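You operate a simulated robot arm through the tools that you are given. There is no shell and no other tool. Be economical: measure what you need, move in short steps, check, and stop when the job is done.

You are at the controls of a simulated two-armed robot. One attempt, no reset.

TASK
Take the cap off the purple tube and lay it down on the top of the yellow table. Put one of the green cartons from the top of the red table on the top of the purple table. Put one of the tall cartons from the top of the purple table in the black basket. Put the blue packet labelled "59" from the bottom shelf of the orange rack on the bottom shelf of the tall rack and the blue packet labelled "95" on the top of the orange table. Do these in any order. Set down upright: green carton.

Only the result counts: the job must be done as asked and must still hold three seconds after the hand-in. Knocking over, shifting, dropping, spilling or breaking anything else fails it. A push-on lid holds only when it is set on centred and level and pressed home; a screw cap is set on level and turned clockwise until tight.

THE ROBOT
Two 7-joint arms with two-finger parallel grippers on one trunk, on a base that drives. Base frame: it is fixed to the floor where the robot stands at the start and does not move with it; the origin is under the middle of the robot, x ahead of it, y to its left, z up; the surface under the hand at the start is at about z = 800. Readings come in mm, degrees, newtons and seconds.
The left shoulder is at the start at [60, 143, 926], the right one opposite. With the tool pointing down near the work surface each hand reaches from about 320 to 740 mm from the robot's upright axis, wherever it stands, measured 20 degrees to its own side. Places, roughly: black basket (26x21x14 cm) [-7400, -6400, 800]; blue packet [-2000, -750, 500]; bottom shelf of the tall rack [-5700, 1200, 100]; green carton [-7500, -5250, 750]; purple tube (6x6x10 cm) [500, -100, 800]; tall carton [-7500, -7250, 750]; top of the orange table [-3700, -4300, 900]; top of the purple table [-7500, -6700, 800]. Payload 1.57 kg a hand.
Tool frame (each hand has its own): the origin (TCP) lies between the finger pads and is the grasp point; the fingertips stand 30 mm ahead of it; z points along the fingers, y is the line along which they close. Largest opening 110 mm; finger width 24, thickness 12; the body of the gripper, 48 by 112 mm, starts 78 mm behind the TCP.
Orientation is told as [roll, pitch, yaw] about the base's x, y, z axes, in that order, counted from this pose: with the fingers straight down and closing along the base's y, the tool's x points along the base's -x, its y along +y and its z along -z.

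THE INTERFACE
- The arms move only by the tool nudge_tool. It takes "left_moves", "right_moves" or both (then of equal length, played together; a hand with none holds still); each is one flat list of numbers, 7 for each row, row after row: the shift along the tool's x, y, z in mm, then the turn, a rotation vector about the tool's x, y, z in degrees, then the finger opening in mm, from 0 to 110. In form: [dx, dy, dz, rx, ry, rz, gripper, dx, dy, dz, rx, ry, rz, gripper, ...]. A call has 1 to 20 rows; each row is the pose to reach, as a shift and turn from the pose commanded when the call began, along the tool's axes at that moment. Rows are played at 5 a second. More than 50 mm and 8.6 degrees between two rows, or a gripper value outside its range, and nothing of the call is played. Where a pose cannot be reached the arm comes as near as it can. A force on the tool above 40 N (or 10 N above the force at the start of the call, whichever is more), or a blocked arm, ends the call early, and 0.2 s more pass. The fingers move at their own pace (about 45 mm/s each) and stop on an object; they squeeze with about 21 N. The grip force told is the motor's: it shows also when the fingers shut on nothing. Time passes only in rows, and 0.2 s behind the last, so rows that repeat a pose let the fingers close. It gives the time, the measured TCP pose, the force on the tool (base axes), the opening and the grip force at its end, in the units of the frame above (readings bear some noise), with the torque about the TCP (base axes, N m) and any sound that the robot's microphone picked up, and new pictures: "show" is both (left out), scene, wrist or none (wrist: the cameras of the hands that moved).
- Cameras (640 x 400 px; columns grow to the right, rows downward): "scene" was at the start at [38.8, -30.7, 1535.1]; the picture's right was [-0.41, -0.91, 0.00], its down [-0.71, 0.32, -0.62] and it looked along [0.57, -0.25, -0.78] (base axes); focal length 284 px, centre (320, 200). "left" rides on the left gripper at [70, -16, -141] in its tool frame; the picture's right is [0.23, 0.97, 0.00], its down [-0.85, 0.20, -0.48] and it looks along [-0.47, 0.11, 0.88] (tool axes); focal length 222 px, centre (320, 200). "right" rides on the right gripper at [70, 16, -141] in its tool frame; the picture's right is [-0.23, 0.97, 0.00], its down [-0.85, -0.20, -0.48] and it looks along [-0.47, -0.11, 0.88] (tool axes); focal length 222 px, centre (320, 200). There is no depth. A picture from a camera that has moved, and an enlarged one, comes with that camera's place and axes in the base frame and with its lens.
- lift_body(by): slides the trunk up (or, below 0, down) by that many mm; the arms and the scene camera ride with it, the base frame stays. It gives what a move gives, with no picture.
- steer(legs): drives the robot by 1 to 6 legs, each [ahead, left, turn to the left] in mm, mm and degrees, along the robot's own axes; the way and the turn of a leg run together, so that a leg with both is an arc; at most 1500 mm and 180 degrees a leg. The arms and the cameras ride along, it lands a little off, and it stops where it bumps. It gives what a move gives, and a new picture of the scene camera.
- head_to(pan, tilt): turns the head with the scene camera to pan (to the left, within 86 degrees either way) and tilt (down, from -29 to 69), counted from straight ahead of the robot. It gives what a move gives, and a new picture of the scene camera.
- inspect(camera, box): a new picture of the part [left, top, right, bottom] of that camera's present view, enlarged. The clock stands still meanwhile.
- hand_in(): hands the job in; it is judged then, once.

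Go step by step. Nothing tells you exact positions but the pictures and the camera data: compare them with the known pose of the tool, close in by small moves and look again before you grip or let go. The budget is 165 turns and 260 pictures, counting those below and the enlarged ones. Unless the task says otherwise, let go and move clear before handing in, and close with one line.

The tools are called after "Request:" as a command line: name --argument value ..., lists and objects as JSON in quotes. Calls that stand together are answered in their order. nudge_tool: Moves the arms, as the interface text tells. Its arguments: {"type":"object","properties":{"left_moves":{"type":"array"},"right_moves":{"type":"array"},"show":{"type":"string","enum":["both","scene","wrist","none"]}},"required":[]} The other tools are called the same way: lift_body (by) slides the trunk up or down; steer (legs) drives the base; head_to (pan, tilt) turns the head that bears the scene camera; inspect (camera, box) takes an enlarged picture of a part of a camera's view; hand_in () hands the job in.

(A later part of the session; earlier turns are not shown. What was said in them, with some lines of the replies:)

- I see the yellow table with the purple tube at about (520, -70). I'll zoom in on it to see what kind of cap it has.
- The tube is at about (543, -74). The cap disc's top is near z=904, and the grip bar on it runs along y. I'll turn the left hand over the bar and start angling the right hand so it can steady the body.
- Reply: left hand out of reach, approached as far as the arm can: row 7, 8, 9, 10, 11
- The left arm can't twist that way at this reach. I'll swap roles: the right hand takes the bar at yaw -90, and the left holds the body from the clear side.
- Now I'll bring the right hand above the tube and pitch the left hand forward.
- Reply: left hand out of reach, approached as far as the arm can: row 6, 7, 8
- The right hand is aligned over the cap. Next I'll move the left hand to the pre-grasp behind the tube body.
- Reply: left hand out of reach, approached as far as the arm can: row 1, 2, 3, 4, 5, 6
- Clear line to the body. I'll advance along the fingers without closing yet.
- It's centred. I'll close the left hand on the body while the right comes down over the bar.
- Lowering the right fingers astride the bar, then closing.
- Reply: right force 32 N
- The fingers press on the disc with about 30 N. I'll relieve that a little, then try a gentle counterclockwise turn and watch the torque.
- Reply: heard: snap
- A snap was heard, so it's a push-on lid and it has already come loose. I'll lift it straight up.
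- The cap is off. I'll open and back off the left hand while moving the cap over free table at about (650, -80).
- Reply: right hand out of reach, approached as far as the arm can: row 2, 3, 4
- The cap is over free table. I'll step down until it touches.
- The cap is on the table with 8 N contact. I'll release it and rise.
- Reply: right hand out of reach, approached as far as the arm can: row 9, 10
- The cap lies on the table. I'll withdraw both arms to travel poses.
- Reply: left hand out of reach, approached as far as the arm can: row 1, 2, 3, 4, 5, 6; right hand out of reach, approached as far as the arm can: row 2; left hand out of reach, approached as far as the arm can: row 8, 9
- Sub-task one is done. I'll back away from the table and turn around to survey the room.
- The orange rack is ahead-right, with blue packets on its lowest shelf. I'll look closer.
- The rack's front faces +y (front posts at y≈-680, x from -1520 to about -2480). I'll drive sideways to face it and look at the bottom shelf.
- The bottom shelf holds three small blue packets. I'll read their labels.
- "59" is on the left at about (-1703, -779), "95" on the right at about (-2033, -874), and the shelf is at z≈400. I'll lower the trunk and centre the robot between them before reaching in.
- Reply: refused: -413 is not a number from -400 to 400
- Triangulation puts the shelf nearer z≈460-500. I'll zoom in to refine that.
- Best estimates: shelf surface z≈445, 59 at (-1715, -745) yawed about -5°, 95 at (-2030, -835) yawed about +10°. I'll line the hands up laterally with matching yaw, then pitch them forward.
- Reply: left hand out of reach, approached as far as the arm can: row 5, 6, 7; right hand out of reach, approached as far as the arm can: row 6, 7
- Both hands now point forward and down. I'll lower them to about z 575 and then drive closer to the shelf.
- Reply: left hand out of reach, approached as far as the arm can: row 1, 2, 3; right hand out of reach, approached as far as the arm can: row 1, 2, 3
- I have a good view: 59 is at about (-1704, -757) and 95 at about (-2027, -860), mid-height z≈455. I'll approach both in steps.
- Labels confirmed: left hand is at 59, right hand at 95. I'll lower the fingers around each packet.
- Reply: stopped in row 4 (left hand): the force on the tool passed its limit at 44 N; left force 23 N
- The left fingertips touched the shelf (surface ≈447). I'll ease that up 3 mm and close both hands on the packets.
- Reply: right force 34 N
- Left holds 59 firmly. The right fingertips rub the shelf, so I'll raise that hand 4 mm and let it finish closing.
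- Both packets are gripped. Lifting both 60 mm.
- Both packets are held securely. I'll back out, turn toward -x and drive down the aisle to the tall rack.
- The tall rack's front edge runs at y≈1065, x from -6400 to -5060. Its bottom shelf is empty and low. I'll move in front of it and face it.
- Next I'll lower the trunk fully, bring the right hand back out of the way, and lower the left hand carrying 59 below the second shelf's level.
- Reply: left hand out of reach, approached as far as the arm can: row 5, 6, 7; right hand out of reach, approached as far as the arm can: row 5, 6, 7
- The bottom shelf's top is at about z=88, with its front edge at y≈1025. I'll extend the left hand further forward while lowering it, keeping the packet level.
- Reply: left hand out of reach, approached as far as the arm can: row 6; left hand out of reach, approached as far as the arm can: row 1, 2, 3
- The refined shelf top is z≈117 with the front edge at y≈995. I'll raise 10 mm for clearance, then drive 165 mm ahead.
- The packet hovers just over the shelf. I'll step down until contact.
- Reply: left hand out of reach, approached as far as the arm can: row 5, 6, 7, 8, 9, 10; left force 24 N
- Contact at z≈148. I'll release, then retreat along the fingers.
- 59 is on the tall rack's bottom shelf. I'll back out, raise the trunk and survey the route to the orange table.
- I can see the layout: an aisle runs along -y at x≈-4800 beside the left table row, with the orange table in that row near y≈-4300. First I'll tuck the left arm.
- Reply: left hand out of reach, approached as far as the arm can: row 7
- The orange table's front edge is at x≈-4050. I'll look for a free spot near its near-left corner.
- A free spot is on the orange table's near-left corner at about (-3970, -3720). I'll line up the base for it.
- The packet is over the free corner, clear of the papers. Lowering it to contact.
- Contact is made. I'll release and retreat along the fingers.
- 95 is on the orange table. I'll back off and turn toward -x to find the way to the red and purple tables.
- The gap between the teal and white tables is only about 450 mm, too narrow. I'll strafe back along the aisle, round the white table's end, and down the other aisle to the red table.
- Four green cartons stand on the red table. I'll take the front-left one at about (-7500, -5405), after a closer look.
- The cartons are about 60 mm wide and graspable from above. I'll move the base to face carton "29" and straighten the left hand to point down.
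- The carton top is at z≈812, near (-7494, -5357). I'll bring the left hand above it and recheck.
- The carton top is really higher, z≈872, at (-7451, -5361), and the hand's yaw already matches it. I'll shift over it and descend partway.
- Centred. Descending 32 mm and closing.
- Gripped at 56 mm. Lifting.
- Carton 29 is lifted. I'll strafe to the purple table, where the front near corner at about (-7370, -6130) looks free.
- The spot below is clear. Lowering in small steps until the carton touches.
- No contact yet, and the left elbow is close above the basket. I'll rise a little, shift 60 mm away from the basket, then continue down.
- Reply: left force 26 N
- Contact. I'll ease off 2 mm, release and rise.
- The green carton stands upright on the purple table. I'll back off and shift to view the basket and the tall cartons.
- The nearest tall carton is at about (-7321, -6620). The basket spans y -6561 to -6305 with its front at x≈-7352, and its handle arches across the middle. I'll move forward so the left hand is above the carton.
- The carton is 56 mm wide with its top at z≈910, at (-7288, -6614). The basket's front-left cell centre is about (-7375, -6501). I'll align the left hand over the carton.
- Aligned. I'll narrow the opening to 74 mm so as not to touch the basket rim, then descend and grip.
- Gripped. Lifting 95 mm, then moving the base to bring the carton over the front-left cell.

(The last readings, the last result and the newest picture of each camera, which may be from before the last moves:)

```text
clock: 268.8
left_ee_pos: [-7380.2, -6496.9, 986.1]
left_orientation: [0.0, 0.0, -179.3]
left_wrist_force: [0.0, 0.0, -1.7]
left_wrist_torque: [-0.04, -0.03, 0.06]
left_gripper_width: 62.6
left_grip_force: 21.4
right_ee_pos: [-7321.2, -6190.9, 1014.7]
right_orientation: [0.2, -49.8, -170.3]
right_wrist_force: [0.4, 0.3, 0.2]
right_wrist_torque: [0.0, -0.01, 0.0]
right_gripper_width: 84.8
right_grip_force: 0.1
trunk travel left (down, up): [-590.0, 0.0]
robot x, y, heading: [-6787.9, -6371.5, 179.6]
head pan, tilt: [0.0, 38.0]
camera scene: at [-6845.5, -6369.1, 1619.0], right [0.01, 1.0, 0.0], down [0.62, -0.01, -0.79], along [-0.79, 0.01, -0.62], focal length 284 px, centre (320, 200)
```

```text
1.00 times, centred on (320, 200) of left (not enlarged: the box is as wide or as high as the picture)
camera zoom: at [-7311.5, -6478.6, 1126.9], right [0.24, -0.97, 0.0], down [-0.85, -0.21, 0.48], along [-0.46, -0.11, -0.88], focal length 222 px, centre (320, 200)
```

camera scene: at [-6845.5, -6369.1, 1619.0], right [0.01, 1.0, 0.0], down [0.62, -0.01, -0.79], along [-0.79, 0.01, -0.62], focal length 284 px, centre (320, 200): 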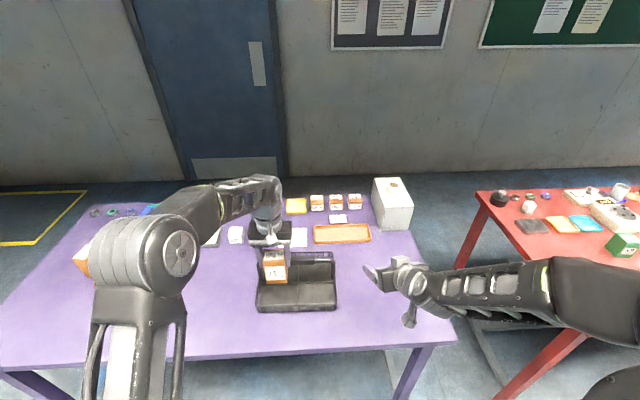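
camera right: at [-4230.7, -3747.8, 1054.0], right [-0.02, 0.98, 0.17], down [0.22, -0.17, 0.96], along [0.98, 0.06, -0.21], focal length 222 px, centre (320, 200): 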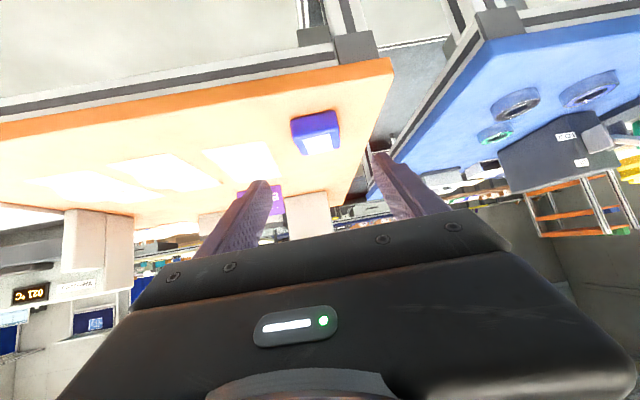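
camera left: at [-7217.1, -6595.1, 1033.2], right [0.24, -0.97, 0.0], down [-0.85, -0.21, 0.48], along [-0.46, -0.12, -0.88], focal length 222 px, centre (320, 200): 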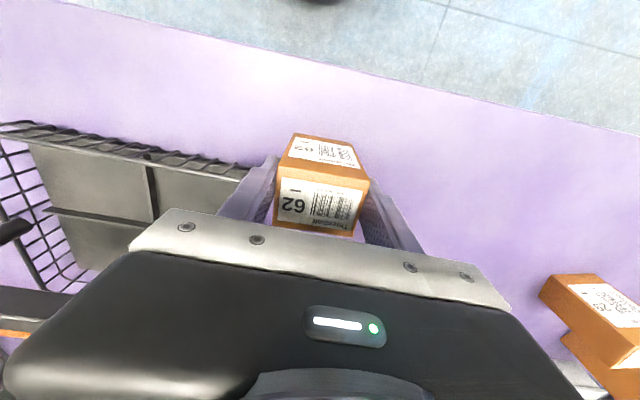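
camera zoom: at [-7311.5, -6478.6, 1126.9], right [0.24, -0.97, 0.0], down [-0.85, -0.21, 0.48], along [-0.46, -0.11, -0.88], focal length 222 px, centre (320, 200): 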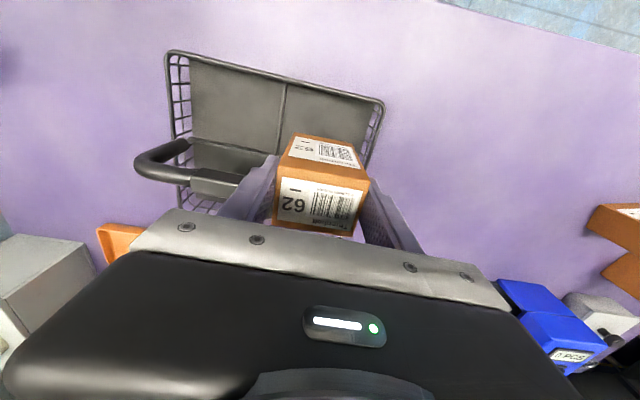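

The basket cell geometry is confirmed. I'll shift 14 mm toward the front rim to clear the handle, then lower to the floor of the cell.

Request:
nudge_tool --left_moves '[7, 0, 0, 0, 0, 0, 30, 14, 0, 0, 0, 0, 0, 30, 14, 0, 20, 0, 0, 0, 30]' --show "wrist"

Request:
inspect --camera "scene" --box '[220, 220, 380, 320]'

```text
clock: 269.6
left_ee_pos: [-7365.8, -6495.5, 965.8]
left_orientation: [0.0, 0.0, -179.3]
left_wrist_force: [-0.3, 0.6, -1.6]
left_wrist_torque: [-0.01, -0.01, -0.01]
left_gripper_width: 62.9
left_grip_force: 21.0
right_ee_pos: [-7320.3, -6193.1, 1016.2]
right_orientation: [0.1, -49.9, -170.2]
right_wrist_force: [-0.4, -0.2, -0.2]
right_wrist_torque: [0.01, 0.0, -0.02]
right_gripper_width: 85.0
right_grip_force: 0.1
trunk travel left (down, up): [-590.0, 0.0]
robot x, y, heading: [-6786.4, -6372.9, 179.7]
head pan, tilt: [0.0, 38.0]
camera left: at [-7296.7, -6478.0, 1107.5], right [0.24, -0.97, 0.0], down [-0.85, -0.21, 0.48], along [-0.46, -0.11, -0.88], focal length 222 px, centre (320, 200)
```

left: 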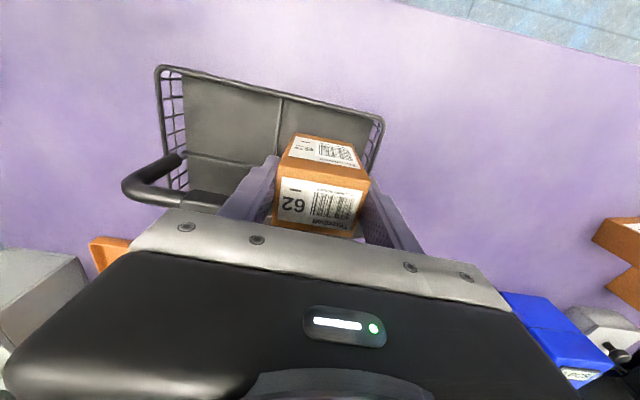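

```text
4.00 times, centred on (300, 270) of scene
camera zoom: at [-6845.0, -6370.5, 1619.1], right [0.01, 1.0, 0.0], down [0.62, 0.0, -0.79], along [-0.79, 0.01, -0.62], focal length 1135 px, centre (400, -80)
```

zoom: 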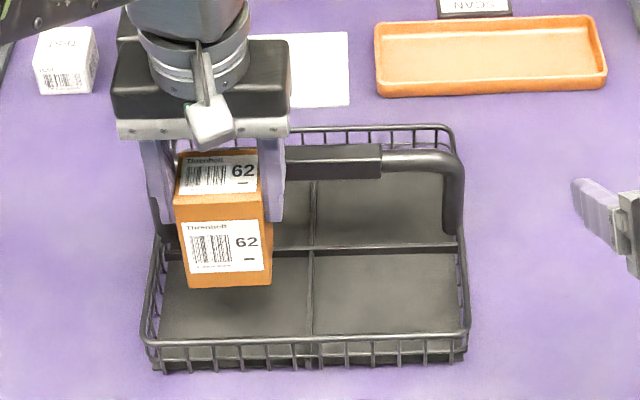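

Well placed within the cell. Lowering to contact.

Request:
nudge_tool --left_moves '[0, 0, 20, 0, 0, 0, 30, 0, 0, 40, 0, 0, 0, 30, 0, 0, 54, 0, 0, 0, 30, 0, 0, 58, 0, 0, 0, 30, 0, 0, 60, 0, 0, 0, 30, 0, 0, 62, 0, 0, 0, 30, 0, 0, 64, 0, 0, 0, 30, 0, 0, 66, 0, 0, 0, 30, 0, 0, 68, 0, 0, 0, 30, 0, 0, 70, 0, 0, 0, 30, 0, 0, 72, 0, 0, 0, 30, 0, 0, 74, 0, 0, 0, 30, 0, 0, 76, 0, 0, 0, 30]' --show "wrist"

Request:
inspect --camera "scene" --box '[220, 220, 380, 320]'

```text
clock: 272.4
left_ee_pos: [-7366.0, -6494.9, 891.0]
left_orientation: [0.0, -0.2, -179.2]
left_wrist_force: [-0.9, -3.1, 23.0]
left_wrist_torque: [-0.21, 0.17, 0.09]
left_gripper_width: 61.8
left_grip_force: 21.4
right_ee_pos: [-7319.2, -6193.5, 1016.5]
right_orientation: [0.1, -50.0, -170.3]
right_wrist_force: [0.1, 0.8, -1.7]
right_wrist_torque: [0.01, -0.01, 0.02]
right_gripper_width: 85.0
right_grip_force: 0.0
trunk travel left (down, up): [-590.0, 0.0]
robot x, y, heading: [-6787.5, -6374.2, 179.6]
head pan, tilt: [0.0, 38.0]
camera left: at [-7296.5, -6478.8, 1032.0], right [0.24, -0.97, 0.0], down [-0.85, -0.21, 0.48], along [-0.47, -0.11, -0.88], focal length 222 px, centre (320, 200)
```

left: 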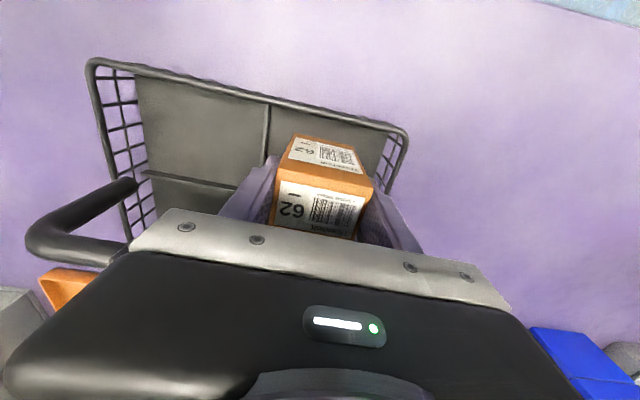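

```text
4.00 times, centred on (300, 270) of scene
camera zoom: at [-6842.3, -6370.3, 1619.2], right [0.01, 1.0, 0.0], down [0.61, 0.0, -0.79], along [-0.79, 0.01, -0.61], focal length 1135 px, centre (400, -80)
```

zoom: 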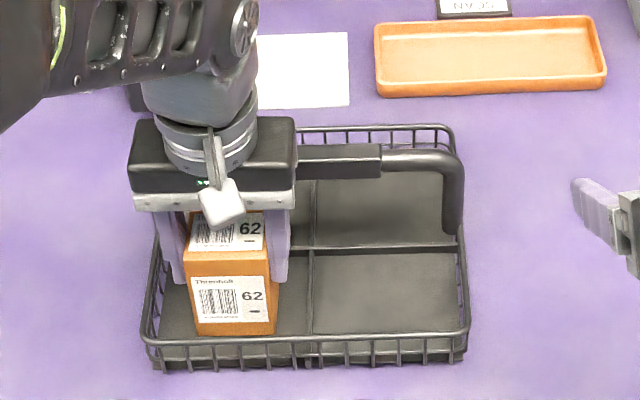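

The carton is seated on the basket floor. Releasing and rising.

Request:
nudge_tool --left_moves '[0, 0, -2, 0, 0, 0, 30, 0, 0, -2, 0, 0, 0, 66, 0, 0, -2, 0, 0, 0, 74, 0, 0, -2, 0, 0, 0, 78, 0, 0, -2, 0, 0, 0, 78, 0, 0, -20, 0, 0, 0, 78, 0, 0, -55, 0, 0, 0, 78, 0, 0, -95, 0, 0, 0, 78, 0, 0, -130, 0, 0, 0, 78]' --show "wrist"

Request:
steer --legs '[[-300, 0, 0]]'

Request:
inspect --camera "scene" --box '[200, 160, 520, 340]'

```text
clock: 274.4
left_ee_pos: [-7365.9, -6497.9, 1021.3]
left_orientation: [0.0, 0.0, -179.3]
left_wrist_force: [0.5, -0.2, 0.0]
left_wrist_torque: [0.01, -0.02, -0.02]
left_gripper_width: 78.0
left_grip_force: 0.0
right_ee_pos: [-7319.5, -6195.1, 1015.1]
right_orientation: [0.0, -49.8, -170.3]
right_wrist_force: [0.0, -0.5, 0.0]
right_wrist_torque: [0.0, 0.0, 0.03]
right_gripper_width: 85.0
right_grip_force: 0.0
trunk travel left (down, up): [-590.0, 0.0]
robot x, y, heading: [-6788.3, -6371.3, 179.7]
head pan, tilt: [0.0, 38.0]
camera left: at [-7297.1, -6481.1, 1162.0], right [0.24, -0.97, 0.0], down [-0.85, -0.21, 0.48], along [-0.46, -0.11, -0.88], focal length 222 px, centre (320, 200)
```

left: 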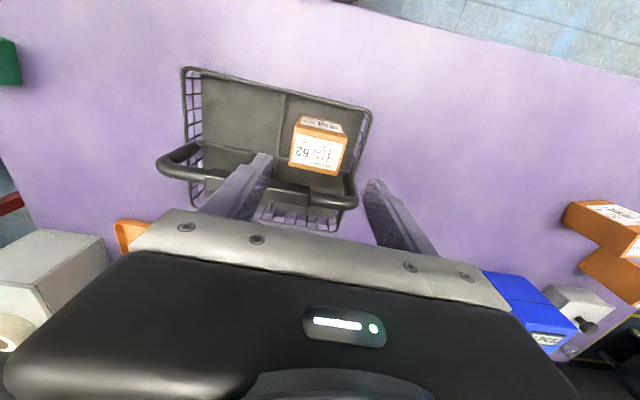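

```text
clock: 276.4
left_ee_pos: [-7063.3, -6502.1, 1021.3]
left_orientation: [0.0, -0.2, -179.1]
left_wrist_force: [0.7, 0.3, 0.1]
left_wrist_torque: [-0.05, -0.02, 0.01]
left_gripper_width: 78.2
left_grip_force: 0.0
right_ee_pos: [-7019.7, -6198.3, 1016.7]
right_orientation: [0.1, -49.9, -170.0]
right_wrist_force: [0.1, 0.0, 0.1]
right_wrist_torque: [-0.02, 0.01, 0.02]
right_gripper_width: 84.8
right_grip_force: 0.1
trunk travel left (down, up): [-590.0, 0.0]
robot x, y, heading: [-6486.2, -6370.0, 180.1]
head pan, tilt: [0.0, 38.0]
camera scene: at [-6542.2, -6372.4, 1619.2], right [0.0, 1.0, 0.0], down [0.62, 0.0, -0.79], along [-0.79, 0.0, -0.62], focal length 284 px, centre (320, 200)
```

scene: 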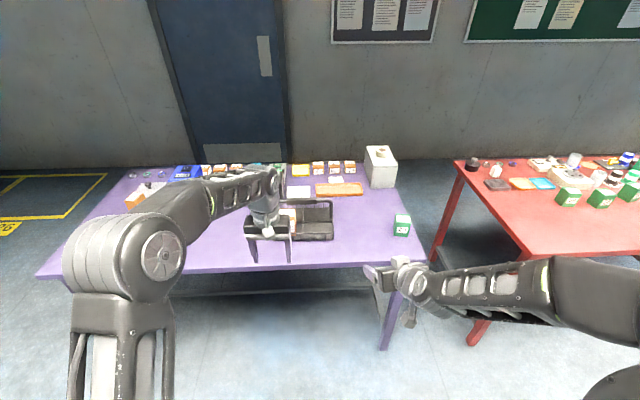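

```text
2.00 times, centred on (360, 250) of scene
camera zoom: at [-6542.2, -6372.4, 1619.2], right [0.0, 1.0, 0.0], down [0.62, 0.0, -0.79], along [-0.79, 0.0, -0.62], focal length 568 px, centre (240, 100)
```

zoom: 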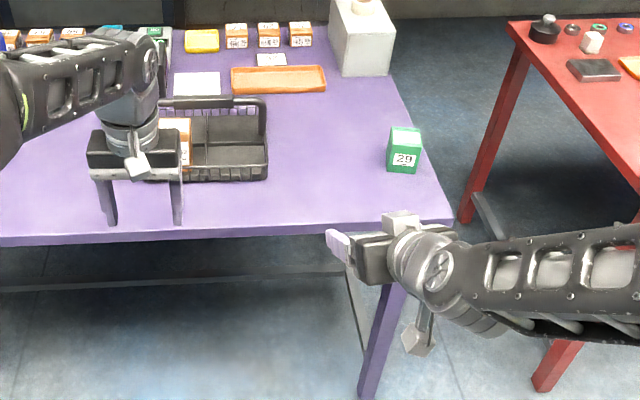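

All the objects are where they were asked for: the cap is on the yellow table, 59 on the tall rack's bottom shelf, 95 on the orange table, the green carton upright on the purple table, and a tall carton in the basket. Both hands are clear, so I'm handing in.

Request:
hand_in

```text
The job is handed in.
```

All five placements are done and the job is handed in. The tube's cap lies on the yellow table. Packet 59 is on the tall rack's bottom shelf and packet 95 on the orange table. Green carton 29 stands upright on the purple table, and tall carton 62 is in the black basket.
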